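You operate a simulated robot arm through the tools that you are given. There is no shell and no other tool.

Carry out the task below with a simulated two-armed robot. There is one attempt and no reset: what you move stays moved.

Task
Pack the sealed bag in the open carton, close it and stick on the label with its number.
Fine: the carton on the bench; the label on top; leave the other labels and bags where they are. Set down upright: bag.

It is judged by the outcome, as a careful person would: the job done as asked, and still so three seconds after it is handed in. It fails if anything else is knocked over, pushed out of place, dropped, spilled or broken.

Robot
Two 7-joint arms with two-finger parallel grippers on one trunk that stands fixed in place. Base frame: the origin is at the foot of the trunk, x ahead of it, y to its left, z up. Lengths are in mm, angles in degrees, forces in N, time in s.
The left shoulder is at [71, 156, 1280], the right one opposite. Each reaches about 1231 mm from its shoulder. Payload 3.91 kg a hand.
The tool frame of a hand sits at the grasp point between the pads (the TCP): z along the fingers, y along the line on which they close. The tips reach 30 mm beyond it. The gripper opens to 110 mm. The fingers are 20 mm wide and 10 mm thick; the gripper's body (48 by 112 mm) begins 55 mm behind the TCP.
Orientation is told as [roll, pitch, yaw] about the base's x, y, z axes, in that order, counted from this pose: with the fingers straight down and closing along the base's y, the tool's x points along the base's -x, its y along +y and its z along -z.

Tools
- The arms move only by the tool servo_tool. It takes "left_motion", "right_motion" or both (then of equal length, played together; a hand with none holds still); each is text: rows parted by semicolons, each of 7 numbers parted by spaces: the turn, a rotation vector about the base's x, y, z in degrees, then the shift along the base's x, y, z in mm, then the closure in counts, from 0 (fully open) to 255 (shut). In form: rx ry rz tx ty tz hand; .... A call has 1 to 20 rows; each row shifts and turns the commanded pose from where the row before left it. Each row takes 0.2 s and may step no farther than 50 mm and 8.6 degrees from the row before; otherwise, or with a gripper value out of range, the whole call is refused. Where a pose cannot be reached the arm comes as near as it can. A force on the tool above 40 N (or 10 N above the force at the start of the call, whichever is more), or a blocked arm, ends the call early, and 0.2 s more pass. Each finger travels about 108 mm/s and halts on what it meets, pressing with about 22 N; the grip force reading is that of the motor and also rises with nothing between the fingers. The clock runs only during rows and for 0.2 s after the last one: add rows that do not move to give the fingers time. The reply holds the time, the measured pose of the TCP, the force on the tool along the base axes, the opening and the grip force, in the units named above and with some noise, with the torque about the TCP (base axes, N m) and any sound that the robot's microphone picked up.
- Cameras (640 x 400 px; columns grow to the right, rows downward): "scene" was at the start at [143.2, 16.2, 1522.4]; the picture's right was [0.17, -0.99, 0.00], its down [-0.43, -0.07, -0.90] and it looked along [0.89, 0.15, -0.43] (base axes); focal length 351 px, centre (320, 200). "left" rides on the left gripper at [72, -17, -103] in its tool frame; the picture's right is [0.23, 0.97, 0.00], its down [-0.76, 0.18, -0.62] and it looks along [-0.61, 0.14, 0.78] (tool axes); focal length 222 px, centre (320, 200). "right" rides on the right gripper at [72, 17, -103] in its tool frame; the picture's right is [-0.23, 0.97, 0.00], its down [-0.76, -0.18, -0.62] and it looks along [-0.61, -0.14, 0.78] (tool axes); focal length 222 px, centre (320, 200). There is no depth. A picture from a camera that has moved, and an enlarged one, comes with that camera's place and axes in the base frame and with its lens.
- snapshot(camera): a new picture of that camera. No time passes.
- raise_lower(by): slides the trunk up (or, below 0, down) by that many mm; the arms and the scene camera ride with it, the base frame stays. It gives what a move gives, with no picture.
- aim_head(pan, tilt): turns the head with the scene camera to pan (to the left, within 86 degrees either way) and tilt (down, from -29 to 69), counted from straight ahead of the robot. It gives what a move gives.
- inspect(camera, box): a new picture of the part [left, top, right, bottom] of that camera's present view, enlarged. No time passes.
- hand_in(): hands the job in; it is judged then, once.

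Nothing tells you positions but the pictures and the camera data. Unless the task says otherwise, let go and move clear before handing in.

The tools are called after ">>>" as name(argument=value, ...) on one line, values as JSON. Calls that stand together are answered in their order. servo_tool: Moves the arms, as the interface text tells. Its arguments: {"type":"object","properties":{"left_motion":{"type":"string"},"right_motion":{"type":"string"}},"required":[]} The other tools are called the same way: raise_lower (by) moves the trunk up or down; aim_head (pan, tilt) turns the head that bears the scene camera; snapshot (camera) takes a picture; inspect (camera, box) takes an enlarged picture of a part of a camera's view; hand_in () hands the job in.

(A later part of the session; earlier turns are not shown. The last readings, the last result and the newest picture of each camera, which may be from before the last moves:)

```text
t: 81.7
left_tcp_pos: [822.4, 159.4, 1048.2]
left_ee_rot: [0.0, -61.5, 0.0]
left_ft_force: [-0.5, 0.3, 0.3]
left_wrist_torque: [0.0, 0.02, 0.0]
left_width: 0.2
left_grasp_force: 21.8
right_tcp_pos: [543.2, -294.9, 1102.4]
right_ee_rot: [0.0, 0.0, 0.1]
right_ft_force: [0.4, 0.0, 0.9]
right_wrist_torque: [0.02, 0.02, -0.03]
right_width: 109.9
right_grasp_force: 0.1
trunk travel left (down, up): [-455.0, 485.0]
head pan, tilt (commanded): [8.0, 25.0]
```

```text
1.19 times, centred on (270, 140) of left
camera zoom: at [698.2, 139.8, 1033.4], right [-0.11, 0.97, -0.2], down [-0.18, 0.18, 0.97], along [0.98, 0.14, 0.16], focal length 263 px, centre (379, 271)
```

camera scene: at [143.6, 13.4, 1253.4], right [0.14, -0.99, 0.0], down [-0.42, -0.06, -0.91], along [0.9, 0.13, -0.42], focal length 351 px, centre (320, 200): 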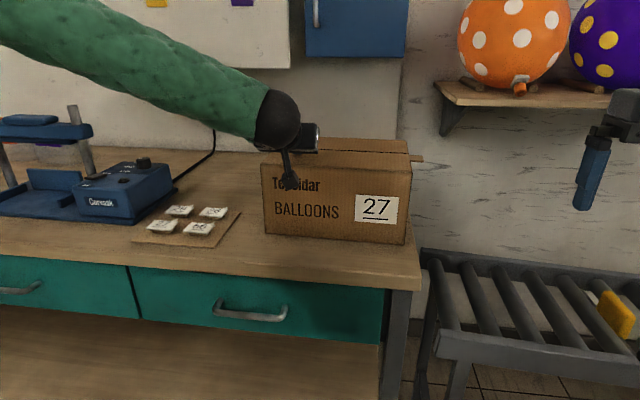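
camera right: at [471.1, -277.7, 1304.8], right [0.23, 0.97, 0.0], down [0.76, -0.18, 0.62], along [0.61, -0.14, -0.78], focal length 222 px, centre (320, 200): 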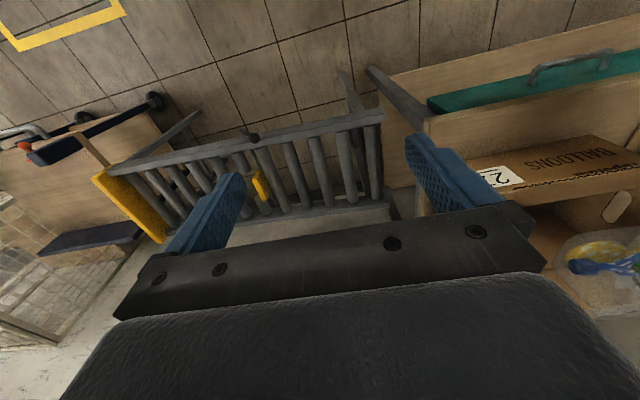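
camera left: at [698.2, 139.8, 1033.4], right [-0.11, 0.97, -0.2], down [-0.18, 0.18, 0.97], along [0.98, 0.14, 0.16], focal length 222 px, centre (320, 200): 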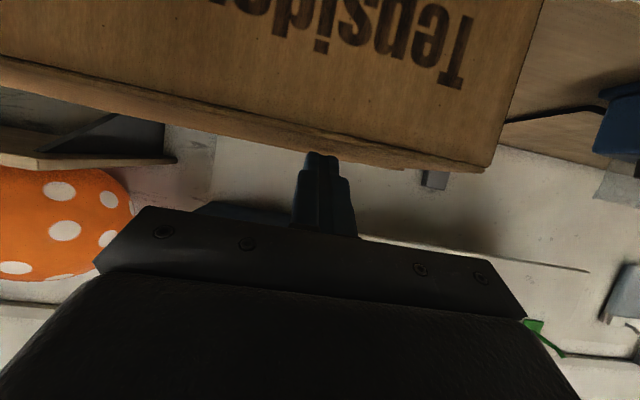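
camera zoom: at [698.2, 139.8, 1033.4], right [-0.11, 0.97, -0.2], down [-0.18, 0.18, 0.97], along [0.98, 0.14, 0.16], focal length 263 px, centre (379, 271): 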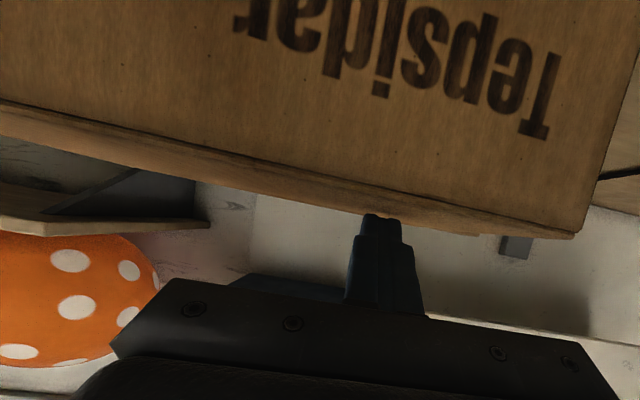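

Both flaps appear down. I'll press gently a few millimetres to be sure the front flap is flat.

>>> servo_tool(left_motion="0 0 0 0 0 -2 255; 0 0 0 0 0 0 255")

>>> servo_tool(left_motion="0 0 0 0 0 -2 255; 0 0 0 0 0 0 255")

```text
t: 82.3
left_tcp_pos: [821.9, 159.7, 1046.9]
left_ee_rot: [0.1, -61.5, 0.0]
left_ft_force: [1.7, 0.1, 10.3]
left_wrist_torque: [-0.01, -0.27, 0.03]
left_width: 0.1
left_grasp_force: 21.9
right_tcp_pos: [543.9, -296.1, 1102.3]
right_ee_rot: [-0.1, 0.0, 0.1]
right_ft_force: [0.0, -0.8, -0.2]
right_wrist_torque: [0.01, -0.02, -0.01]
right_width: 109.9
right_grasp_force: 0.0
trunk travel left (down, up): [-455.0, 485.0]
head pan, tilt (commanded): [8.0, 25.0]
```

```text
t: 82.9
left_tcp_pos: [822.6, 158.3, 1046.2]
left_ee_rot: [0.1, -61.6, 0.1]
left_ft_force: [6.9, 1.3, 22.4]
left_wrist_torque: [0.05, -0.66, 0.12]
left_width: 0.0
left_grasp_force: 21.9
right_tcp_pos: [541.5, -295.8, 1101.5]
right_ee_rot: [0.0, 0.0, 0.0]
right_ft_force: [0.5, 0.1, -0.5]
right_wrist_torque: [0.01, 0.01, 0.01]
right_width: 110.3
right_grasp_force: 0.1
trunk travel left (down, up): [-455.0, 485.0]
head pan, tilt (commanded): [8.0, 25.0]
```

The flap is firmly against its stop. Backing off and checking that both flaps stay closed.

>>> servo_tool(left_motion="0 0 0 0 0 4 255; 0 0 0 -5 0 15 255; 0 0 0 -15 0 30 255; 0 0 0 -20 20 40 255; 0 0 0 -20 30 30 255; 0 0 0 -10 40 20 255; 0 0 0 0 45 10 255; 0 0 0 0 45 0 255; 0 0 0 0 0 0 255")

>>> raise_lower(by=150)

>>> snapshot(camera="scene")

>>> inspect(camera="scene", box=[230, 150, 440, 310])

```text
t: 84.9
left_tcp_pos: [753.3, 338.1, 1192.2]
left_ee_rot: [0.2, -61.5, -0.1]
left_ft_force: [0.3, 0.1, -0.3]
left_wrist_torque: [-0.04, 0.03, 0.02]
left_width: 0.0
left_grasp_force: 22.4
right_tcp_pos: [543.5, -295.2, 1100.3]
right_ee_rot: [0.1, 0.0, -0.2]
right_ft_force: [0.0, -0.2, 0.1]
right_wrist_torque: [0.03, 0.02, -0.03]
right_width: 110.0
right_grasp_force: 0.0
trunk travel left (down, up): [-455.0, 485.0]
head pan, tilt (commanded): [8.0, 25.0]
```

```text
t: 86.7
left_tcp_pos: [751.9, 338.2, 1341.7]
left_ee_rot: [0.0, -61.4, -0.1]
left_ft_force: [-0.1, -0.7, -0.7]
left_wrist_torque: [0.01, -0.01, 0.03]
left_width: 0.0
left_grasp_force: 21.8
right_tcp_pos: [542.9, -294.9, 1252.2]
right_ee_rot: [0.0, 0.0, -0.1]
right_ft_force: [-0.3, 0.2, -0.3]
right_wrist_torque: [-0.01, 0.0, 0.01]
right_width: 110.1
right_grasp_force: 0.1
trunk travel left (down, up): [-605.0, 335.0]
head pan, tilt (commanded): [8.0, 25.0]
```

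```text
taken
camera scene: at [143.9, 13.5, 1403.2], right [0.14, -0.99, 0.0], down [-0.42, -0.06, -0.91], along [0.9, 0.13, -0.42], focal length 351 px, centre (320, 200)
```

scene: 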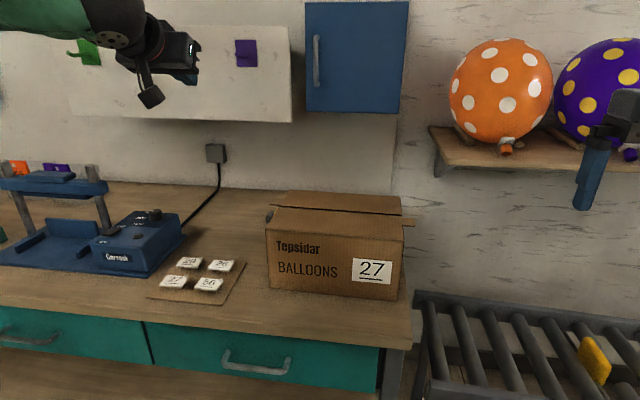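

```text
2.50 times, centred on (335, 230) of scene
camera zoom: at [143.9, 13.5, 1403.2], right [0.14, -0.99, 0.0], down [-0.42, -0.06, -0.91], along [0.9, 0.13, -0.42], focal length 876 px, centre (282, 125)
```

zoom: 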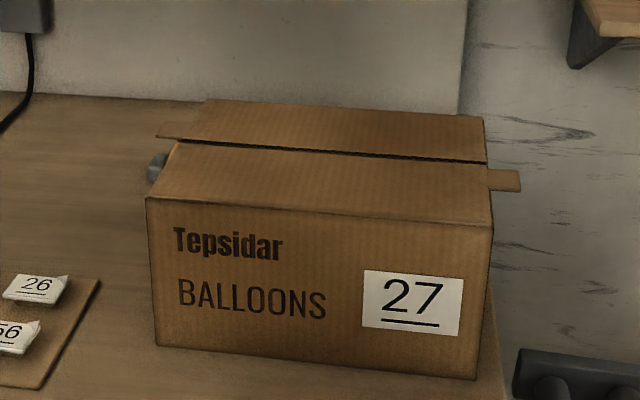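

Both flaps stay closed. I'll also press lightly on the back flap's edge to ensure it is flat.

>>> servo_tool(left_motion="0 0 0 20 -26 -35 255; 0 0 0 20 -26 -35 255; 0 0 0 20 -26 -35 255; 0 0 0 20 -26 -35 255; 0 0 0 20 -26 -35 255; 0 0 0 25 -26 -35 255; 0 0 0 0 0 -30 255; 0 0 0 0 0 -20 255; 0 0 0 0 0 0 255")

>>> snapshot(camera="left")

```text
refused: row 6 steps farther than a row can; nothing moved
```

```text
taken
camera left: at [629.1, 319.4, 1327.2], right [-0.11, 0.97, -0.2], down [-0.18, 0.18, 0.97], along [0.98, 0.14, 0.16], focal length 222 px, centre (320, 200)
```

left: 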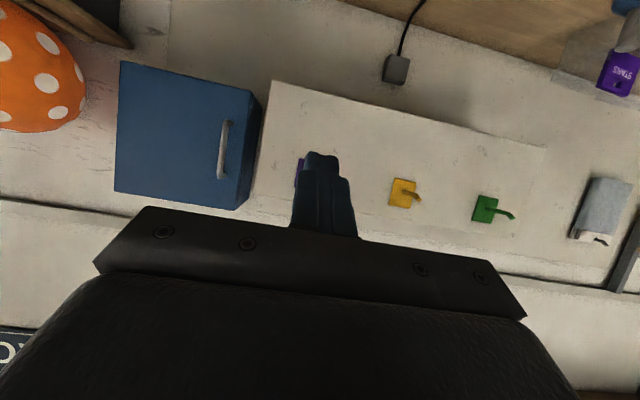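

>>> servo_tool(left_motion="0 0 0 20 -26 -35 255; 0 0 0 20 -26 -35 255; 0 0 0 20 -26 -35 255; 0 0 0 20 -26 -35 255; 0 0 0 20 -26 -35 255; 0 0 0 23 -26 -35 255; 0 0 0 0 0 -30 255; 0 0 0 0 0 -20 255; 0 0 0 0 0 0 255")

>>> snapshot(camera="left")

>>> inspect(camera="scene", box=[230, 150, 440, 310])

```text
t: 88.7
left_tcp_pos: [875.7, 182.3, 1082.4]
left_ee_rot: [0.0, -61.4, 0.0]
left_ft_force: [0.1, -0.5, 0.7]
left_wrist_torque: [0.02, 0.01, 0.02]
left_width: 0.2
left_grasp_force: 22.2
right_tcp_pos: [543.3, -295.6, 1251.6]
right_ee_rot: [-0.1, 0.1, -0.1]
right_ft_force: [-0.2, -0.1, 0.6]
right_wrist_torque: [0.01, -0.01, -0.02]
right_width: 110.0
right_grasp_force: 0.1
trunk travel left (down, up): [-605.0, 335.0]
head pan, tilt (commanded): [8.0, 25.0]
```

```text
taken
camera left: at [751.4, 163.2, 1067.8], right [-0.11, 0.97, -0.2], down [-0.18, 0.18, 0.97], along [0.98, 0.14, 0.16], focal length 222 px, centre (320, 200)
```

left: 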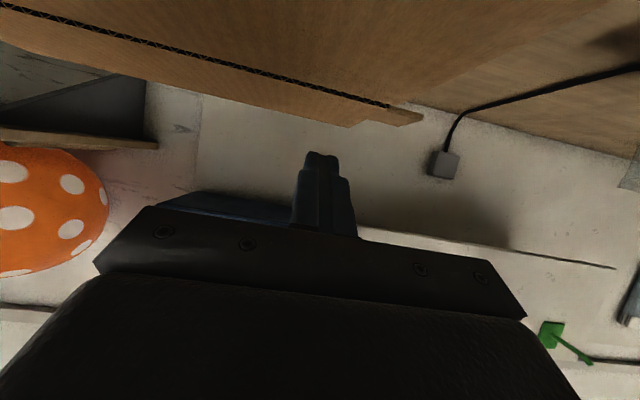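

```text
2.50 times, centred on (335, 230) of scene
camera zoom: at [143.3, 13.4, 1403.4], right [0.14, -0.99, 0.0], down [-0.42, -0.06, -0.91], along [0.9, 0.13, -0.42], focal length 876 px, centre (282, 125)
```

zoom: 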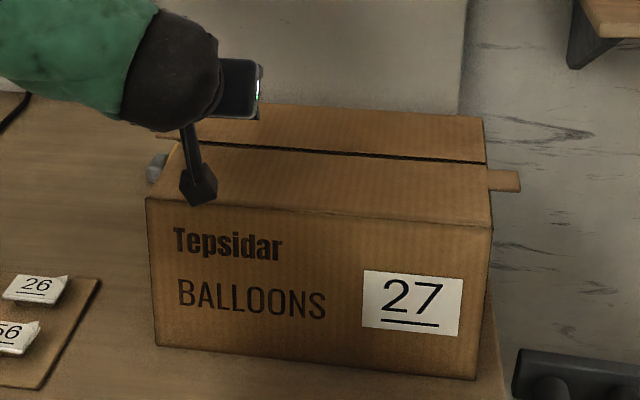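

>>> servo_tool(left_motion="0 0 0 -3 0 -14 255; 0 0 0 0 0 -10 255; 0 0 0 0 0 -5 255; 0 0 0 0 0 0 255")

>>> servo_tool(left_motion="0 0 0 0 0 -3 255; 0 0 0 0 0 0 255")

>>> servo_tool(left_motion="0 0 0 0 0 -3 255; 0 0 0 0 0 0 255")

```text
t: 89.7
left_tcp_pos: [873.6, 181.9, 1052.8]
left_ee_rot: [0.1, -61.5, 0.0]
left_ft_force: [0.2, 0.1, -0.2]
left_wrist_torque: [-0.01, 0.02, 0.02]
left_width: 0.1
left_grasp_force: 22.1
right_tcp_pos: [543.2, -295.3, 1251.1]
right_ee_rot: [0.1, 0.0, -0.1]
right_ft_force: [-0.6, -0.2, 0.0]
right_wrist_torque: [-0.02, -0.01, 0.01]
right_width: 110.0
right_grasp_force: 0.1
trunk travel left (down, up): [-605.0, 335.0]
head pan, tilt (commanded): [8.0, 25.0]
```

```text
t: 90.2
left_tcp_pos: [872.9, 181.9, 1049.5]
left_ee_rot: [0.1, -61.5, 0.0]
left_ft_force: [0.3, -0.9, 1.4]
left_wrist_torque: [0.0, 0.0, -0.02]
left_width: 0.3
left_grasp_force: 22.2
right_tcp_pos: [543.9, -294.9, 1250.8]
right_ee_rot: [0.0, 0.1, 0.0]
right_ft_force: [-0.1, -0.4, -0.4]
right_wrist_torque: [-0.02, -0.02, 0.01]
right_width: 110.1
right_grasp_force: 0.0
trunk travel left (down, up): [-605.0, 335.0]
head pan, tilt (commanded): [8.0, 25.0]
```

```text
t: 90.8
left_tcp_pos: [871.1, 182.5, 1047.2]
left_ee_rot: [0.2, -61.4, 0.0]
left_ft_force: [0.2, -0.5, -0.1]
left_wrist_torque: [0.01, 0.01, 0.01]
left_width: 0.2
left_grasp_force: 22.3
right_tcp_pos: [544.0, -295.3, 1250.5]
right_ee_rot: [0.0, 0.0, 0.0]
right_ft_force: [0.1, 0.8, 0.2]
right_wrist_torque: [0.0, -0.03, -0.02]
right_width: 109.9
right_grasp_force: 0.0
trunk travel left (down, up): [-605.0, 335.0]
head pan, tilt (commanded): [8.0, 25.0]
```

>>> servo_tool(left_motion="0 0 0 0 0 -2 255; 0 0 0 0 0 0 255")

>>> servo_tool(left_motion="0 0 0 0 0 -2 255; 0 0 0 0 0 0 255")

```text
t: 91.5
left_tcp_pos: [872.2, 181.3, 1045.8]
left_ee_rot: [0.1, -61.5, 0.0]
left_ft_force: [0.1, -1.2, 0.2]
left_wrist_torque: [-0.01, 0.01, -0.01]
left_width: 0.1
left_grasp_force: 22.3
right_tcp_pos: [543.0, -294.8, 1251.1]
right_ee_rot: [0.0, 0.0, 0.0]
right_ft_force: [-0.2, -0.1, 0.0]
right_wrist_torque: [0.0, 0.0, 0.0]
right_width: 109.9
right_grasp_force: 0.1
trunk travel left (down, up): [-605.0, 335.0]
head pan, tilt (commanded): [8.0, 25.0]
```

```text
t: 92.0
left_tcp_pos: [872.5, 182.6, 1044.3]
left_ee_rot: [0.1, -61.5, 0.1]
left_ft_force: [1.8, -0.7, 4.8]
left_wrist_torque: [-0.04, -0.12, -0.03]
left_width: 0.0
left_grasp_force: 22.2
right_tcp_pos: [542.8, -294.5, 1251.1]
right_ee_rot: [0.1, -0.1, 0.1]
right_ft_force: [0.5, 0.3, -0.2]
right_wrist_torque: [0.0, 0.01, 0.01]
right_width: 110.2
right_grasp_force: 0.0
trunk travel left (down, up): [-605.0, 335.0]
head pan, tilt (commanded): [8.0, 25.0]
```

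The back flap is now pressed flat at its stop. Next, the label: I'll lift away, turn the left hand vertical again, open it, and go above label 27 at about (758, 441).

>>> servo_tool(left_motion="0 0 0 -10 0 20 255; 0 0 0 -20 0 40 255; 0 8.5 0 -20 20 30 255; 0 8.5 0 -20 35 20 255; 0 8.5 0 -20 40 0 100; 0 8.5 0 -14 40 0 100; 0 8.5 0 -10 40 0 85; 0 8.5 0 0 40 0 85; 0 8.5 0 0 40 0 85; 0 2 0 0 4 0 85; 0 0 0 0 0 0 85")

>>> snapshot(camera="left")

>>> aim_head(pan=25, tilt=35)

>>> snapshot(camera="scene")

```text
t: 94.5
left_tcp_pos: [758.8, 441.8, 1153.1]
left_ee_rot: [0.1, 0.1, -0.1]
left_ft_force: [-1.2, -0.2, 0.2]
left_wrist_torque: [-0.04, -0.01, 0.0]
left_width: 73.5
left_grasp_force: 0.0
right_tcp_pos: [543.0, -294.6, 1251.7]
right_ee_rot: [0.0, 0.1, 0.0]
right_ft_force: [-0.5, -0.3, -0.4]
right_wrist_torque: [0.02, 0.01, 0.03]
right_width: 109.9
right_grasp_force: 0.0
trunk travel left (down, up): [-605.0, 335.0]
head pan, tilt (commanded): [8.0, 25.0]
```

```text
taken
camera left: at [688.0, 423.2, 1256.4], right [-0.23, 0.97, 0.0], down [0.76, 0.18, 0.62], along [0.61, 0.14, -0.78], focal length 222 px, centre (320, 200)
```

left: 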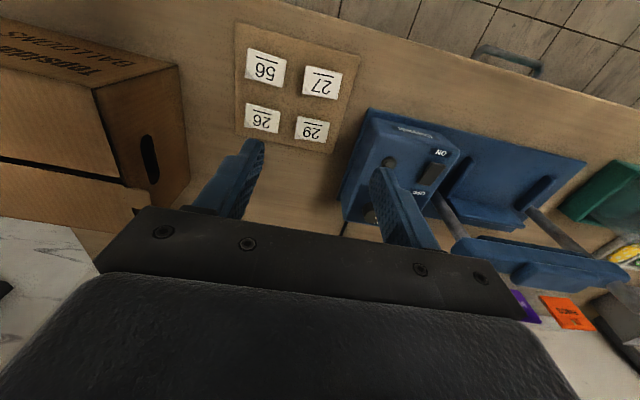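

```text
t: 95.2
left_tcp_pos: [759.0, 441.7, 1154.0]
left_ee_rot: [0.1, 0.0, 0.0]
left_ft_force: [0.1, 0.0, -0.6]
left_wrist_torque: [0.02, -0.04, -0.04]
left_width: 73.6
left_grasp_force: 0.0
right_tcp_pos: [543.8, -295.2, 1250.2]
right_ee_rot: [0.0, 0.1, 0.0]
right_ft_force: [0.5, 0.1, -0.3]
right_wrist_torque: [0.01, 0.0, 0.01]
right_width: 109.9
right_grasp_force: 0.1
trunk travel left (down, up): [-605.0, 335.0]
head pan, tilt (commanded): [25.0, 35.0]
```

```text
taken
camera scene: at [132.3, 37.7, 1387.6], right [0.42, -0.91, 0.0], down [-0.52, -0.24, -0.82], along [0.74, 0.35, -0.57], focal length 351 px, centre (320, 200)
```

scene: 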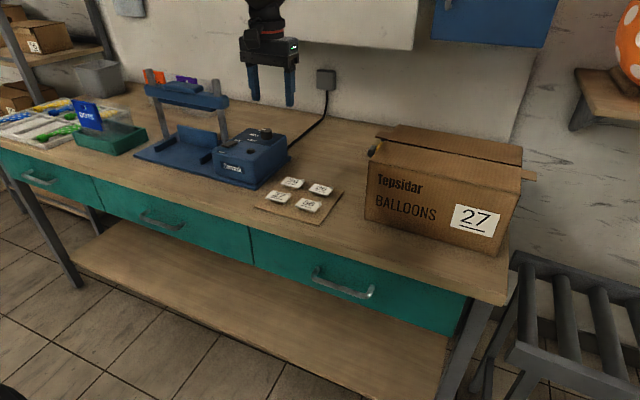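

>>> inspect(camera="left", box=[230, 20, 370, 160])

>>> inspect(camera="scene", box=[250, 165, 350, 230])

```text
2.86 times, centred on (300, 90) of left
camera zoom: at [688.0, 422.4, 1256.6], right [-0.23, 0.97, 0.0], down [0.76, 0.18, 0.62], along [0.61, 0.14, -0.78], focal length 635 px, centre (377, 514)
```

zoom: 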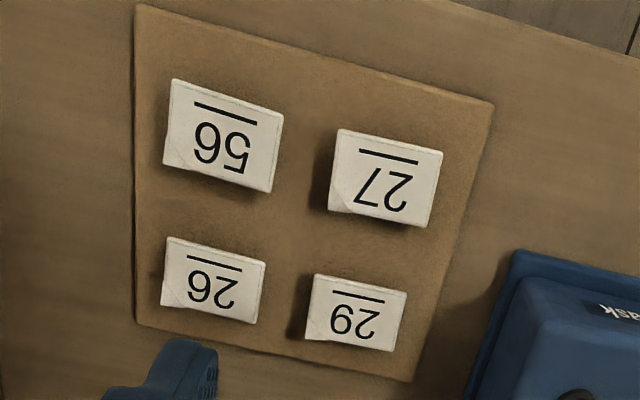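

```text
6.15 times, centred on (300, 198) of scene
camera zoom: at [132.3, 37.7, 1387.6], right [0.42, -0.91, 0.0], down [-0.52, -0.24, -0.82], along [0.74, 0.35, -0.57], focal length 2157 px, centre (443, 215)
```

zoom: 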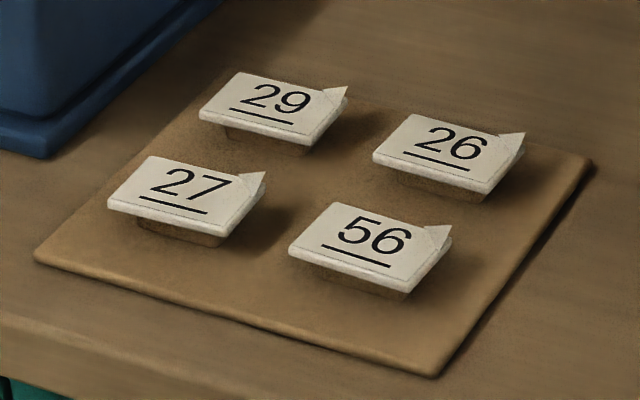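

Label 27 sits on a small pedestal, centred near (758, 443), top z≈881, turned about 4°. I'll align and descend toward it.

>>> raise_lower(by=-130)

>>> servo_tool(left_motion="0 0 4 -1 1 -25 85; 0 0 0 0 0 -30 85; 0 0 0 0 0 0 85")

>>> snapshot(camera="left")

>>> inspect(camera="left", box=[200, 40, 440, 230])

```text
t: 96.8
left_tcp_pos: [757.0, 442.1, 1023.6]
left_ee_rot: [0.1, 0.0, 0.0]
left_ft_force: [0.1, -0.5, 0.5]
left_wrist_torque: [-0.02, 0.0, 0.0]
left_width: 73.2
left_grasp_force: 0.2
right_tcp_pos: [544.5, -293.9, 1121.8]
right_ee_rot: [0.0, 0.0, 0.0]
right_ft_force: [-0.6, -0.5, 0.2]
right_wrist_torque: [-0.05, 0.01, 0.01]
right_width: 110.2
right_grasp_force: 0.0
trunk travel left (down, up): [-475.0, 465.0]
head pan, tilt (commanded): [25.0, 35.0]
```

```text
t: 97.6
left_tcp_pos: [756.0, 441.9, 969.2]
left_ee_rot: [0.2, 0.0, 4.0]
left_ft_force: [0.5, -0.4, 0.6]
left_wrist_torque: [0.0, -0.01, 0.0]
left_width: 73.6
left_grasp_force: 0.0
right_tcp_pos: [543.6, -294.6, 1121.6]
right_ee_rot: [0.0, 0.0, -0.1]
right_ft_force: [0.2, 0.6, 0.3]
right_wrist_torque: [-0.01, 0.02, 0.0]
right_width: 110.1
right_grasp_force: 0.1
trunk travel left (down, up): [-475.0, 465.0]
head pan, tilt (commanded): [25.0, 35.0]
```

```text
taken
camera left: at [686.9, 418.1, 1071.7], right [-0.29, 0.96, 0.0], down [0.75, 0.23, 0.62], along [0.6, 0.18, -0.78], focal length 222 px, centre (320, 200)
```

left: 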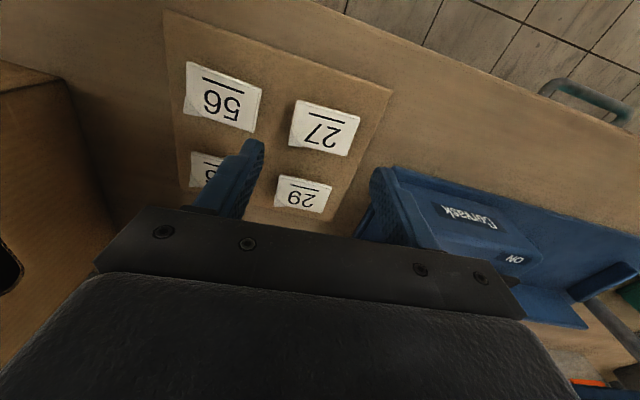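

```text
2.11 times, centred on (320, 135) of left
camera zoom: at [686.9, 418.1, 1071.7], right [-0.29, 0.96, 0.0], down [0.75, 0.23, 0.62], along [0.6, 0.18, -0.78], focal length 468 px, centre (320, 337)
```

zoom: 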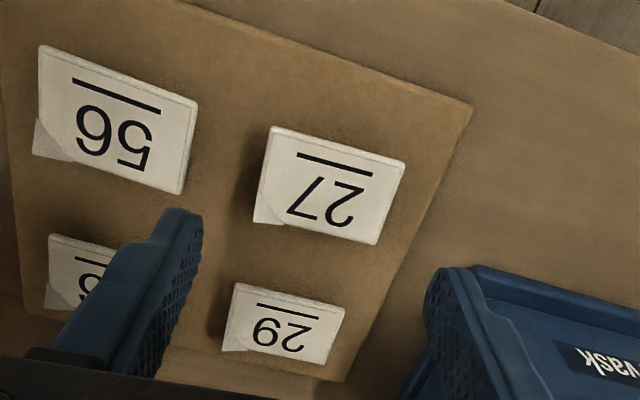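

>>> servo_tool(left_motion="0 0 0 1 1 -25 85; 0 0 0 0 0 -20 85; 0 0 0 0 0 -12 85; 0 0 0 0 0 0 85")

>>> snapshot(camera="left")

>>> inspect(camera="scene", box=[240, 90, 380, 200])

```text
t: 98.6
left_tcp_pos: [758.3, 443.9, 912.1]
left_ee_rot: [0.1, 0.0, 3.9]
left_ft_force: [0.6, -0.9, -0.7]
left_wrist_torque: [-0.02, -0.03, -0.01]
left_width: 73.3
left_grasp_force: 0.1
right_tcp_pos: [542.9, -295.2, 1121.5]
right_ee_rot: [-0.1, -0.1, 0.1]
right_ft_force: [0.2, -0.1, 0.0]
right_wrist_torque: [0.0, -0.01, 0.01]
right_width: 110.0
right_grasp_force: 0.0
trunk travel left (down, up): [-475.0, 465.0]
head pan, tilt (commanded): [25.0, 35.0]
```

```text
taken
camera left: at [688.8, 419.2, 1014.9], right [-0.29, 0.96, 0.0], down [0.75, 0.23, 0.62], along [0.59, 0.19, -0.78], focal length 222 px, centre (320, 200)
```

left: 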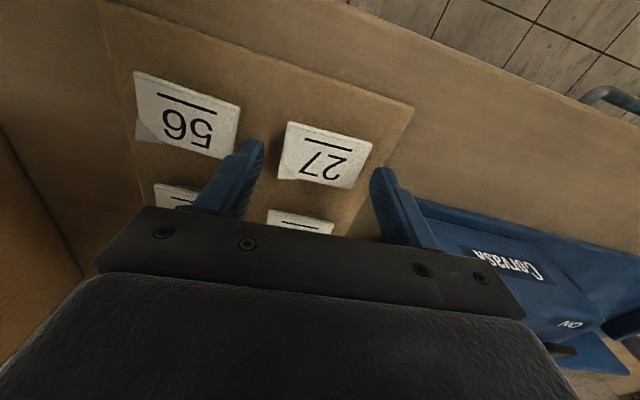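

```text
3.64 times, centred on (310, 145) of scene
camera zoom: at [132.0, 37.8, 1257.6], right [0.42, -0.91, 0.0], down [-0.52, -0.24, -0.82], along [0.74, 0.35, -0.57], focal length 1275 px, centre (356, 400)
```

zoom: 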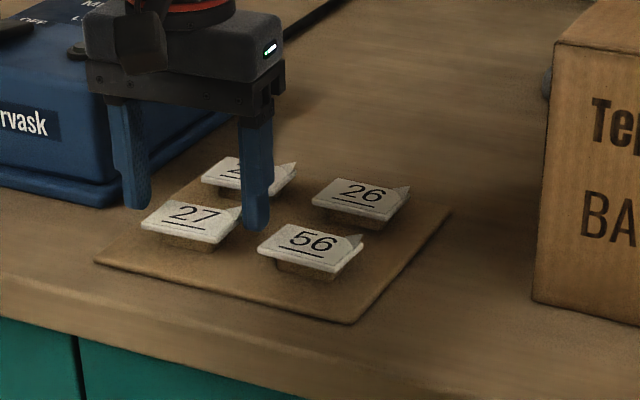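

>>> servo_tool(left_motion="0 0 0 -1 -0.5 -5 85; 0 0 0 0 0 -4 85; 0 0 0 0 0 0 85")

>>> inspect(camera="left", box=[200, 80, 440, 260])

>>> inspect(camera="scene", box=[250, 120, 330, 170])

```text
t: 99.4
left_tcp_pos: [758.6, 443.3, 902.7]
left_ee_rot: [0.1, 0.1, 4.0]
left_ft_force: [0.6, 0.5, 0.2]
left_wrist_torque: [-0.02, 0.01, 0.02]
left_width: 73.3
left_grasp_force: 0.1
right_tcp_pos: [544.1, -295.1, 1121.6]
right_ee_rot: [0.0, 0.0, 0.0]
right_ft_force: [-0.2, 0.1, -0.9]
right_wrist_torque: [0.0, 0.0, 0.0]
right_width: 110.1
right_grasp_force: 0.0
trunk travel left (down, up): [-475.0, 465.0]
head pan, tilt (commanded): [25.0, 35.0]
```

```text
2.22 times, centred on (320, 170) of left
camera zoom: at [688.2, 418.9, 1005.2], right [-0.29, 0.96, 0.0], down [0.75, 0.23, 0.62], along [0.59, 0.18, -0.78], focal length 494 px, centre (320, 267)
```

zoom: 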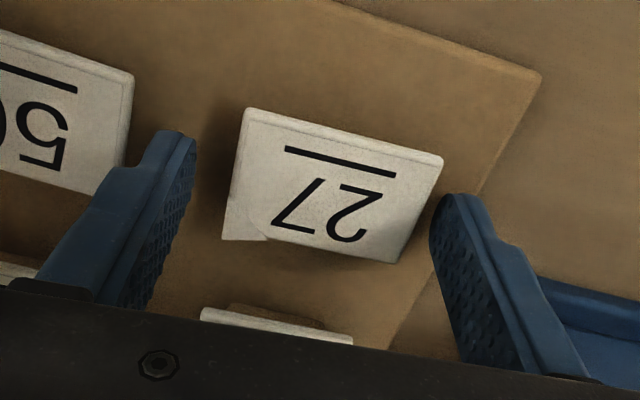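

```text
8.00 times, centred on (290, 145) of scene
camera zoom: at [132.2, 37.9, 1257.6], right [0.42, -0.91, 0.0], down [-0.52, -0.24, -0.82], along [0.74, 0.35, -0.57], focal length 2805 px, centre (560, 640)
```

zoom: 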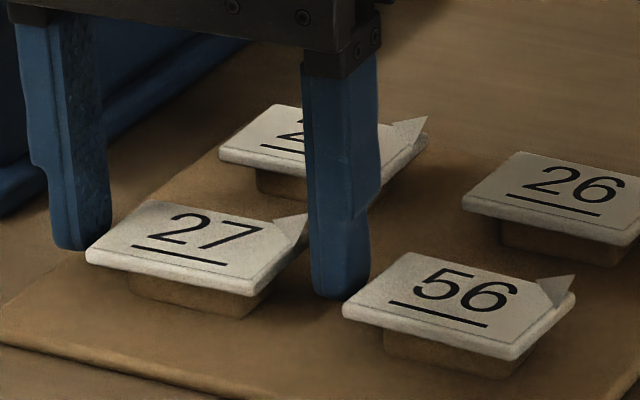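

>>> servo_tool(left_motion="0 0 0 0 0 2 85; 0 0 0 0 0 0 110; 0 0 0 0 0 0 125; 0 0 0 0 0 0 150; 0 0 0 0 0 0 150; 0 0 0 0 0 0 150")

>>> inspect(camera="left", box=[200, 80, 440, 260])

>>> inspect(camera="scene", box=[250, 120, 330, 170])

```text
t: 100.8
left_tcp_pos: [757.1, 442.9, 904.0]
left_ee_rot: [0.1, 0.1, 4.0]
left_ft_force: [-0.2, -0.7, -0.2]
left_wrist_torque: [-0.03, 0.0, 0.01]
left_width: 53.9
left_grasp_force: 22.3
right_tcp_pos: [543.4, -294.2, 1121.0]
right_ee_rot: [0.0, 0.0, 0.1]
right_ft_force: [0.1, 0.1, -0.8]
right_wrist_torque: [0.05, -0.02, 0.05]
right_width: 110.0
right_grasp_force: 0.0
trunk travel left (down, up): [-475.0, 465.0]
head pan, tilt (commanded): [25.0, 35.0]
```

```text
2.22 times, centred on (320, 170) of left
camera zoom: at [688.3, 419.0, 1007.4], right [-0.29, 0.96, 0.0], down [0.75, 0.23, 0.62], along [0.59, 0.18, -0.78], focal length 494 px, centre (320, 267)
```

zoom: 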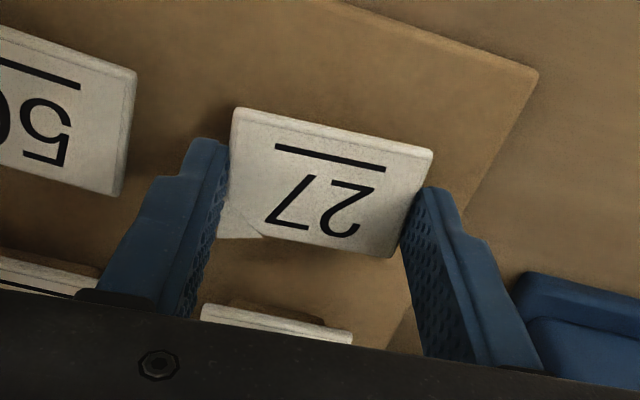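

```text
8.00 times, centred on (290, 145) of scene
camera zoom: at [132.2, 37.9, 1257.6], right [0.42, -0.91, 0.0], down [-0.52, -0.24, -0.82], along [0.74, 0.35, -0.57], focal length 2805 px, centre (560, 640)
```

zoom: 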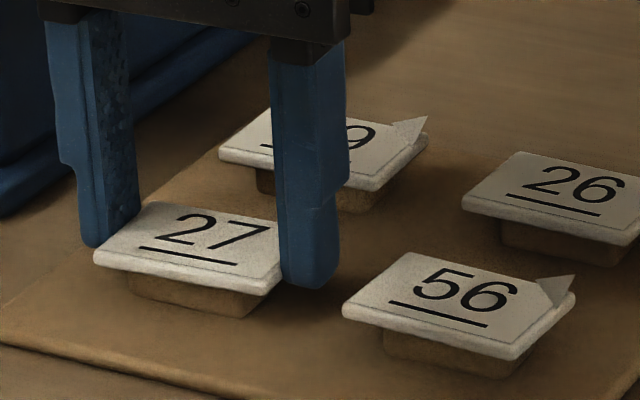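

Label 27 is gripped (54 mm wide). Lifting it straight up.

>>> servo_tool(left_motion="0 0 0 0 0 4 150; 0 0 0 0 0 8 150; 0 0 0 0 0 15 150; 0 0 0 0 0 30 150; 0 0 0 0 0 0 150")

>>> snapshot(camera="left")

>>> inspect(camera="scene", box=[240, 80, 360, 180])

```text
t: 102.0
left_tcp_pos: [757.6, 441.7, 961.8]
left_ee_rot: [0.1, 0.1, 4.0]
left_ft_force: [-0.2, 0.5, -0.7]
left_wrist_torque: [-0.01, -0.03, 0.0]
left_width: 53.7
left_grasp_force: 21.6
right_tcp_pos: [543.8, -294.7, 1120.7]
right_ee_rot: [-0.1, 0.1, 0.0]
right_ft_force: [0.0, 0.3, -0.1]
right_wrist_torque: [-0.03, 0.0, -0.01]
right_width: 109.8
right_grasp_force: 0.1
trunk travel left (down, up): [-475.0, 465.0]
head pan, tilt (commanded): [25.0, 35.0]
```

```text
taken
camera left: at [688.7, 418.7, 1064.0], right [-0.29, 0.96, 0.0], down [0.75, 0.23, 0.62], along [0.59, 0.18, -0.78], focal length 222 px, centre (320, 200)
```

left: 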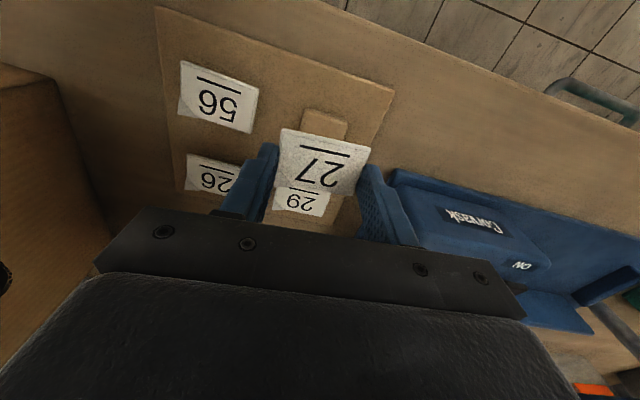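

```text
4.00 times, centred on (300, 130) of scene
camera zoom: at [132.7, 38.3, 1257.5], right [0.42, -0.91, 0.0], down [-0.52, -0.24, -0.82], along [0.74, 0.35, -0.57], focal length 1402 px, centre (400, 480)
```

zoom: 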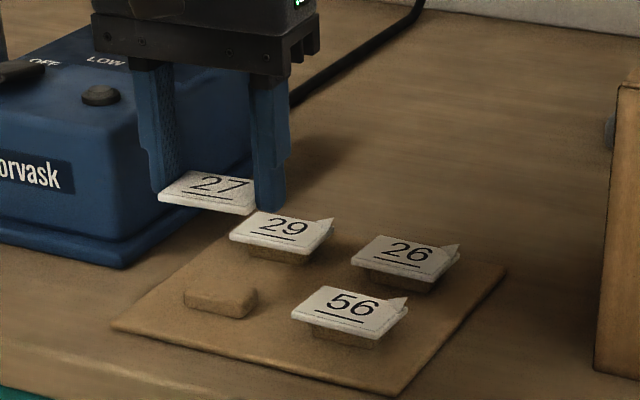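

The label is up; its pedestal and the neighbours stayed put. Raising and carrying it over the closed carton.

>>> servo_tool(left_motion="0 0 0 0 0 40 150; 0 0 0 0 0 45 150; 0 0 0 0 0 45 150; 0 0 -2.5 0 0 30 150; 0 0 0 10 -40 0 150; 0 0 0 10 -45 0 150; 0 0 0 12 -45 0 150; 0 0 0 12 -45 0 150; 0 0 0 12 -45 0 150; 0 0 0 12 -45 0 150; 0 0 0 3 -11 0 150; 0 0 0 0 0 0 150")

>>> snapshot(camera="left")

>>> aim_head(pan=10, tilt=25)

>>> snapshot(camera="scene")

```text
t: 104.6
left_tcp_pos: [828.9, 168.0, 1121.7]
left_ee_rot: [0.1, 0.1, 1.5]
left_ft_force: [0.4, -0.1, -0.6]
left_wrist_torque: [0.02, -0.02, -0.03]
left_width: 53.8
left_grasp_force: 22.0
right_tcp_pos: [542.4, -296.4, 1121.5]
right_ee_rot: [-0.1, -0.1, 0.0]
right_ft_force: [-0.3, 0.5, 0.6]
right_wrist_torque: [-0.01, -0.01, 0.0]
right_width: 110.1
right_grasp_force: 0.1
trunk travel left (down, up): [-475.0, 465.0]
head pan, tilt (commanded): [25.0, 35.0]
```

```text
taken
camera left: at [758.5, 146.0, 1224.2], right [-0.25, 0.97, 0.0], down [0.76, 0.2, 0.62], along [0.6, 0.16, -0.78], focal length 222 px, centre (320, 200)
```

left: 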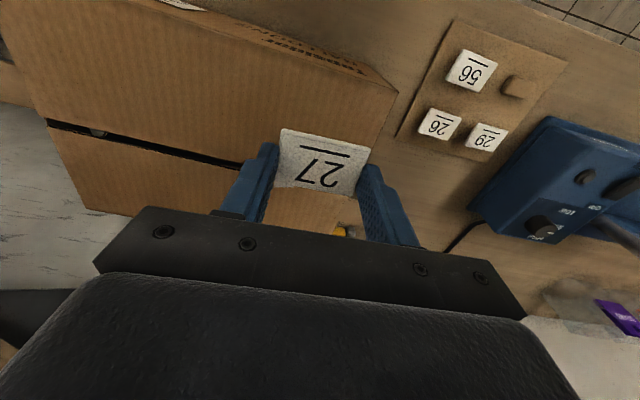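

```text
t: 105.4
left_tcp_pos: [828.8, 169.0, 1120.8]
left_ee_rot: [0.1, 0.0, 1.5]
left_ft_force: [-1.2, -0.1, 0.2]
left_wrist_torque: [-0.03, -0.02, 0.04]
left_width: 53.8
left_grasp_force: 22.0
right_tcp_pos: [543.9, -294.4, 1120.8]
right_ee_rot: [-0.1, -0.1, 0.0]
right_ft_force: [-0.3, 0.6, -0.2]
right_wrist_torque: [-0.01, 0.02, 0.01]
right_width: 110.1
right_grasp_force: 0.1
trunk travel left (down, up): [-475.0, 465.0]
head pan, tilt (commanded): [10.0, 25.0]
```

```text
taken
camera scene: at [143.2, 16.7, 1273.3], right [0.17, -0.98, 0.0], down [-0.42, -0.07, -0.91], along [0.89, 0.16, -0.42], focal length 351 px, centre (320, 200)
```

scene: 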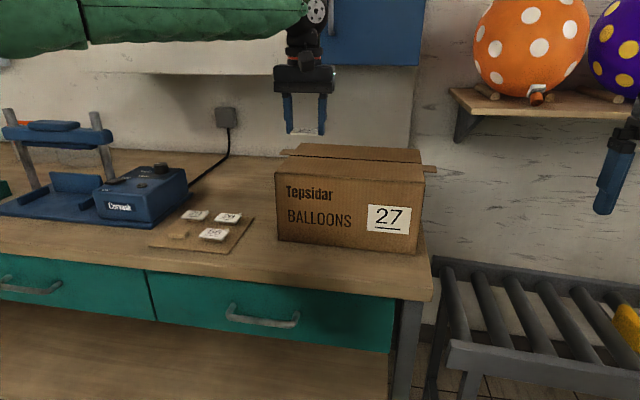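

>>> inspect(camera="scene", box=[265, 85, 345, 145])

>>> servo_tool(left_motion="0 0 0 0 -4 -20 150; 0 0 0 0 -4 -20 150; 0 0 0 0 -2 -10 150; 0 0 0 0 0 0 150")

>>> inspect(camera="scene", box=[265, 105, 385, 195])

>>> inspect(camera="left", box=[180, 80, 460, 260])

```text
6.67 times, centred on (305, 115) of scene
camera zoom: at [143.2, 16.7, 1273.3], right [0.17, -0.98, 0.0], down [-0.42, -0.07, -0.91], along [0.89, 0.16, -0.42], focal length 2337 px, centre (420, 767)
```

zoom: 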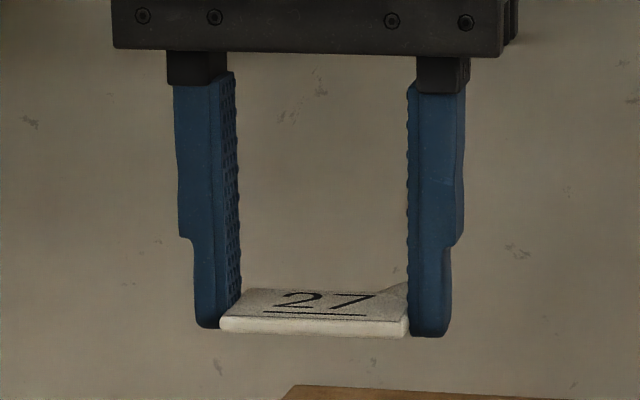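

```text
t: 106.4
left_tcp_pos: [828.0, 157.1, 1071.3]
left_ee_rot: [0.1, 0.1, 1.4]
left_ft_force: [-1.0, 0.8, -0.2]
left_wrist_torque: [0.02, -0.02, -0.02]
left_width: 53.8
left_grasp_force: 22.3
right_tcp_pos: [543.8, -294.4, 1120.7]
right_ee_rot: [0.0, 0.1, 0.1]
right_ft_force: [0.0, -0.2, -0.2]
right_wrist_torque: [-0.01, 0.01, 0.01]
right_width: 109.9
right_grasp_force: 0.1
trunk travel left (down, up): [-475.0, 465.0]
head pan, tilt (commanded): [10.0, 25.0]
```

```text
4.44 times, centred on (325, 150) of scene
camera zoom: at [143.1, 16.6, 1273.4], right [0.17, -0.98, 0.0], down [-0.42, -0.07, -0.91], along [0.89, 0.16, -0.42], focal length 1558 px, centre (298, 422)
```

zoom: 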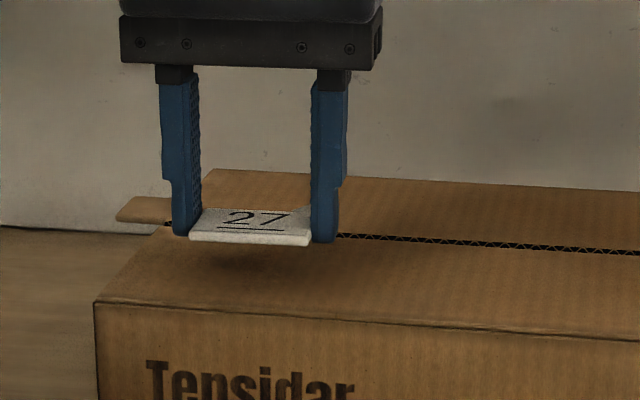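

```text
2.22 times, centred on (320, 170) of left
camera zoom: at [758.3, 136.4, 1174.4], right [-0.25, 0.97, 0.0], down [0.76, 0.2, 0.62], along [0.6, 0.16, -0.78], focal length 494 px, centre (320, 267)
```

zoom: 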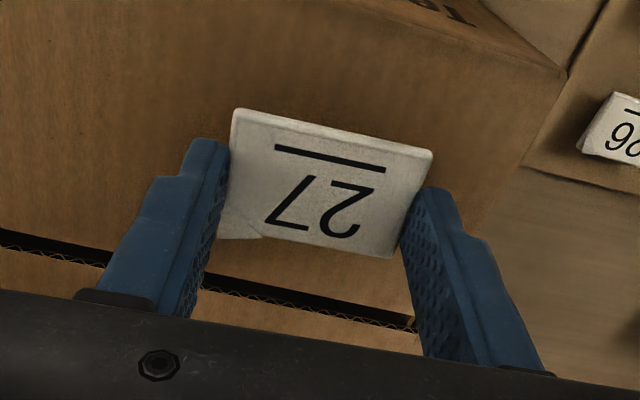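

>>> servo_tool(left_motion="0 0 0 0 0 -8 150; 0 0 0 0 0 -5 150; 0 0 0 0 0 -2 150; 0 0 0 0 0 0 150")

>>> servo_tool(left_motion="0 0 0 0 0 -1.5 150; 0 0 0 0 0 0 150")

>>> servo_tool(left_motion="0 0 0 0 0 -1.5 150; 0 0 0 0 0 0 150")

```text
t: 107.4
left_tcp_pos: [828.5, 157.8, 1056.2]
left_ee_rot: [0.1, 0.1, 1.5]
left_ft_force: [0.2, -0.8, -1.0]
left_wrist_torque: [-0.05, -0.01, 0.03]
left_width: 54.0
left_grasp_force: 22.1
right_tcp_pos: [543.2, -294.7, 1120.2]
right_ee_rot: [0.1, 0.0, 0.1]
right_ft_force: [-0.3, -1.4, 0.3]
right_wrist_torque: [-0.01, 0.0, -0.03]
right_width: 109.7
right_grasp_force: 0.0
trunk travel left (down, up): [-475.0, 465.0]
head pan, tilt (commanded): [10.0, 25.0]
```

```text
t: 108.0
left_tcp_pos: [828.8, 157.3, 1055.1]
left_ee_rot: [0.0, 0.1, 1.5]
left_ft_force: [0.8, 0.2, 0.8]
left_wrist_torque: [-0.03, 0.0, 0.0]
left_width: 53.8
left_grasp_force: 22.2
right_tcp_pos: [543.7, -295.4, 1119.7]
right_ee_rot: [0.0, 0.0, 0.0]
right_ft_force: [-0.7, 0.6, -0.7]
right_wrist_torque: [-0.02, 0.01, 0.03]
right_width: 110.0
right_grasp_force: 0.1
trunk travel left (down, up): [-475.0, 465.0]
head pan, tilt (commanded): [10.0, 25.0]
```

```text
t: 108.6
left_tcp_pos: [828.8, 157.7, 1054.4]
left_ee_rot: [0.2, 0.0, 1.5]
left_ft_force: [3.6, 0.5, 9.2]
left_wrist_torque: [-0.11, -0.03, 0.08]
left_width: 53.4
left_grasp_force: 22.1
right_tcp_pos: [543.3, -296.2, 1121.5]
right_ee_rot: [0.1, -0.1, 0.0]
right_ft_force: [0.5, 0.5, -0.2]
right_wrist_torque: [0.03, 0.01, -0.03]
right_width: 110.0
right_grasp_force: 0.1
trunk travel left (down, up): [-475.0, 465.0]
head pan, tilt (commanded): [10.0, 25.0]
```

Contact with the carton top (about 9 N). Opening the fingers to release the label.

>>> servo_tool(left_motion="0 0 0 0 0 0.8 150; 0 0 0 0 0 0 125; 0 0 0 0 0 0 110; 0 0 0 0 0 0 95; 0 0 0 0 0 0 95; 0 0 0 0 0 0 95")

>>> inspect(camera="scene", box=[265, 105, 385, 195])

>>> inspect(camera="left", box=[180, 80, 460, 260])

```text
t: 110.0
left_tcp_pos: [828.2, 158.4, 1055.5]
left_ee_rot: [0.1, 0.0, 1.5]
left_ft_force: [-0.7, 2.9, 5.6]
left_wrist_torque: [-0.06, 0.04, -0.01]
left_width: 67.8
left_grasp_force: 0.0
right_tcp_pos: [542.9, -295.3, 1120.7]
right_ee_rot: [0.0, 0.0, 0.0]
right_ft_force: [-0.4, 0.1, 0.0]
right_wrist_torque: [0.0, 0.01, -0.01]
right_width: 109.9
right_grasp_force: 0.1
trunk travel left (down, up): [-475.0, 465.0]
head pan, tilt (commanded): [10.0, 25.0]
```

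```text
4.44 times, centred on (325, 150) of scene
camera zoom: at [142.7, 16.8, 1273.4], right [0.17, -0.98, 0.0], down [-0.42, -0.07, -0.91], along [0.89, 0.16, -0.42], focal length 1558 px, centre (298, 422)
```

zoom: 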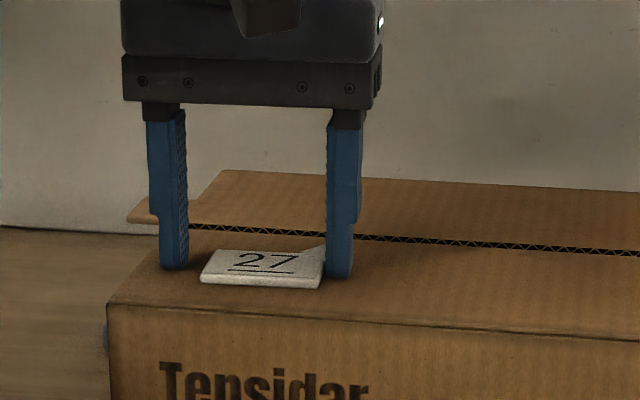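

```text
2.22 times, centred on (320, 170) of left
camera zoom: at [758.2, 136.4, 1157.6], right [-0.25, 0.97, 0.0], down [0.76, 0.2, 0.62], along [0.6, 0.16, -0.78], focal length 494 px, centre (320, 267)
```

zoom: 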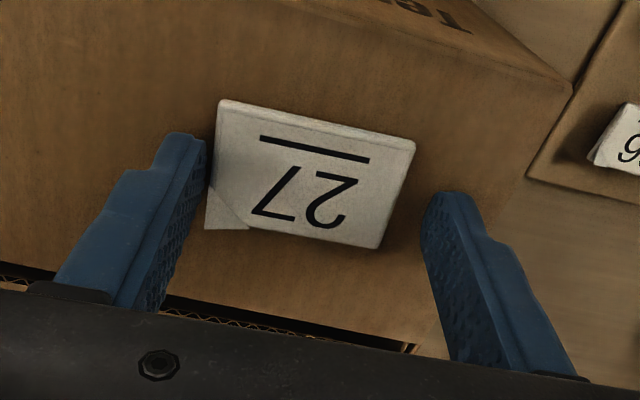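

The label is down on the flap; the carton shifted a few millimetres as a fingertip dragged. I'll lift a little, re-centre around the label, then rise clear.

>>> servo_tool(left_motion="0 0 0 0 0 2 95; 0 0 0 0 -3 1 95; 0 0 0 0 -2 1 95; 0 0 0 0 0 0 95")

>>> inspect(camera="left", box=[180, 80, 460, 260])

>>> inspect(camera="scene", box=[265, 105, 385, 195])

```text
t: 111.0
left_tcp_pos: [828.8, 152.1, 1057.8]
left_ee_rot: [0.1, 0.1, 1.5]
left_ft_force: [1.2, -0.6, 0.3]
left_wrist_torque: [0.02, 0.0, -0.01]
left_width: 69.1
left_grasp_force: 0.0
right_tcp_pos: [543.7, -295.6, 1120.6]
right_ee_rot: [-0.1, 0.0, 0.0]
right_ft_force: [0.2, -0.2, 0.3]
right_wrist_torque: [-0.01, -0.03, 0.01]
right_width: 110.0
right_grasp_force: 0.0
trunk travel left (down, up): [-475.0, 465.0]
head pan, tilt (commanded): [10.0, 25.0]
```

```text
2.22 times, centred on (320, 170) of left
camera zoom: at [758.7, 130.9, 1161.0], right [-0.25, 0.97, 0.0], down [0.76, 0.2, 0.62], along [0.6, 0.16, -0.78], focal length 494 px, centre (320, 267)
```

zoom: 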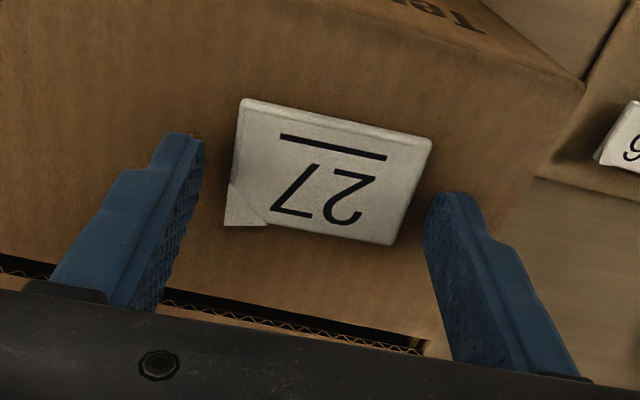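

```text
4.44 times, centred on (325, 150) of scene
camera zoom: at [143.2, 16.6, 1273.4], right [0.17, -0.98, 0.0], down [-0.42, -0.07, -0.91], along [0.89, 0.16, -0.42], focal length 1558 px, centre (298, 422)
```

zoom: 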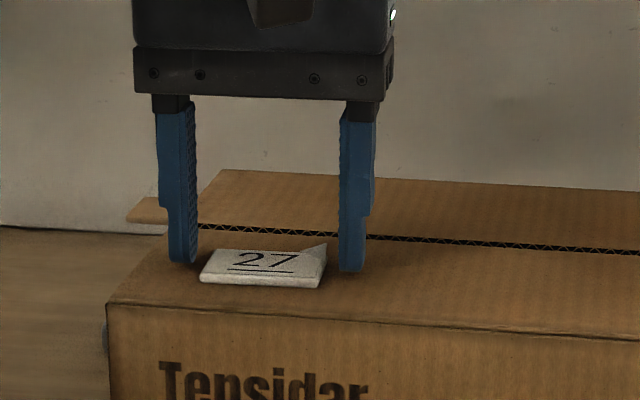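

The label lies flat, clear of both fingers. I'll rise, close the fingers, and press gently on the label to make sure it sticks.

>>> servo_tool(left_motion="0 0 0 0 0 15 95; 0 0 0 0 0 25 95; 0 0 0 0 0 0 200; 0 0 0 0 0 0 255; 0 0 0 0 0 0 255; 0 0 0 0 0 0 255")

>>> inspect(camera="left", box=[180, 60, 460, 240])

>>> inspect(camera="scene", box=[250, 110, 450, 270])

```text
t: 112.4
left_tcp_pos: [827.8, 150.6, 1097.7]
left_ee_rot: [0.1, 0.0, 1.4]
left_ft_force: [0.1, -0.6, 0.0]
left_wrist_torque: [-0.02, 0.01, 0.0]
left_width: 0.0
left_grasp_force: 22.7
right_tcp_pos: [542.8, -295.8, 1122.4]
right_ee_rot: [0.1, 0.0, 0.1]
right_ft_force: [-0.3, 0.1, -0.3]
right_wrist_torque: [0.02, -0.06, -0.01]
right_width: 110.1
right_grasp_force: 0.0
trunk travel left (down, up): [-475.0, 465.0]
head pan, tilt (commanded): [10.0, 25.0]
```

```text
2.22 times, centred on (320, 150) of left
camera zoom: at [758.2, 130.6, 1200.7], right [-0.25, 0.97, 0.0], down [0.76, 0.2, 0.62], along [0.6, 0.16, -0.78], focal length 494 px, centre (320, 311)
```

zoom: 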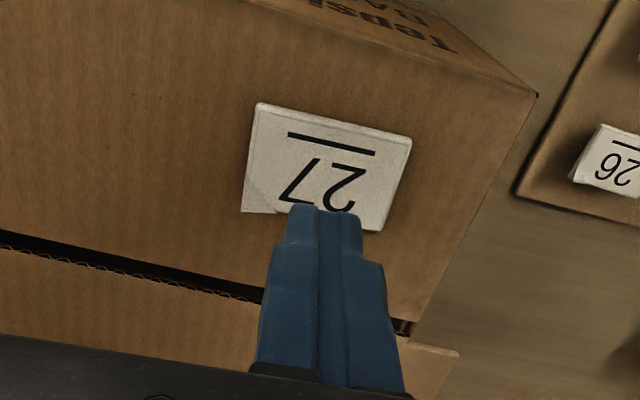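

```text
2.50 times, centred on (350, 190) of scene
camera zoom: at [143.2, 16.6, 1273.4], right [0.17, -0.98, 0.0], down [-0.42, -0.07, -0.91], along [0.89, 0.16, -0.42], focal length 876 px, centre (245, 225)
```

zoom: 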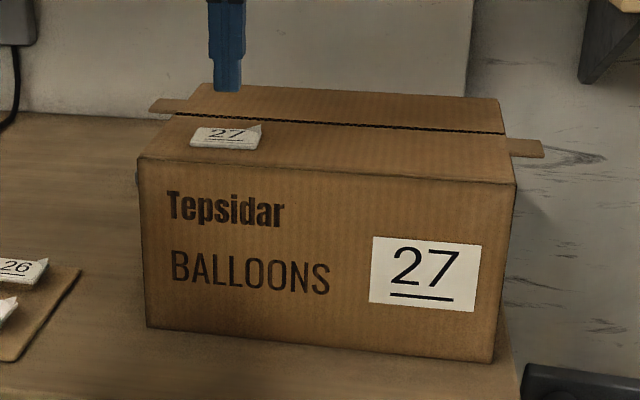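

>>> servo_tool(left_motion="0 0 0 0 0 -18 255; 0 0 0 0 0 -12 255; 0 0 0 0 0 -5 255; 0 0 0 0 0 0 255")

>>> servo_tool(left_motion="0 0 0 0 0 -2 255; 0 0 0 0 0 0 255")

>>> servo_tool(left_motion="0 0 0 0 0 -2 255; 0 0 0 0 0 0 255")

```text
t: 113.4
left_tcp_pos: [826.9, 151.3, 1063.3]
left_ee_rot: [0.1, 0.1, 1.5]
left_ft_force: [0.6, -0.4, -0.4]
left_wrist_torque: [0.01, -0.03, -0.01]
left_width: 0.2
left_grasp_force: 22.0
right_tcp_pos: [542.9, -295.1, 1121.0]
right_ee_rot: [0.0, 0.1, 0.0]
right_ft_force: [0.2, 0.3, -0.6]
right_wrist_torque: [-0.02, 0.0, 0.0]
right_width: 110.2
right_grasp_force: 0.1
trunk travel left (down, up): [-475.0, 465.0]
head pan, tilt (commanded): [10.0, 25.0]
```

```text
t: 114.0
left_tcp_pos: [829.4, 152.3, 1060.6]
left_ee_rot: [0.2, 0.1, 1.5]
left_ft_force: [-0.6, 0.9, 0.9]
left_wrist_torque: [0.01, 0.0, -0.02]
left_width: 0.0
left_grasp_force: 21.5
right_tcp_pos: [543.3, -295.1, 1121.4]
right_ee_rot: [0.1, -0.1, -0.1]
right_ft_force: [0.5, -0.8, -0.5]
right_wrist_torque: [0.0, 0.01, -0.03]
right_width: 110.3
right_grasp_force: 0.0
trunk travel left (down, up): [-475.0, 465.0]
head pan, tilt (commanded): [10.0, 25.0]
```

```text
t: 114.6
left_tcp_pos: [828.0, 150.3, 1059.3]
left_ee_rot: [0.0, 0.0, 1.4]
left_ft_force: [0.2, 0.8, 2.4]
left_wrist_torque: [0.03, 0.01, 0.01]
left_width: 0.0
left_grasp_force: 22.1
right_tcp_pos: [541.8, -295.0, 1120.3]
right_ee_rot: [0.0, 0.0, 0.0]
right_ft_force: [-0.2, 0.0, -1.0]
right_wrist_torque: [0.0, -0.02, 0.0]
right_width: 110.0
right_grasp_force: 0.1
trunk travel left (down, up): [-475.0, 465.0]
head pan, tilt (commanded): [10.0, 25.0]
```

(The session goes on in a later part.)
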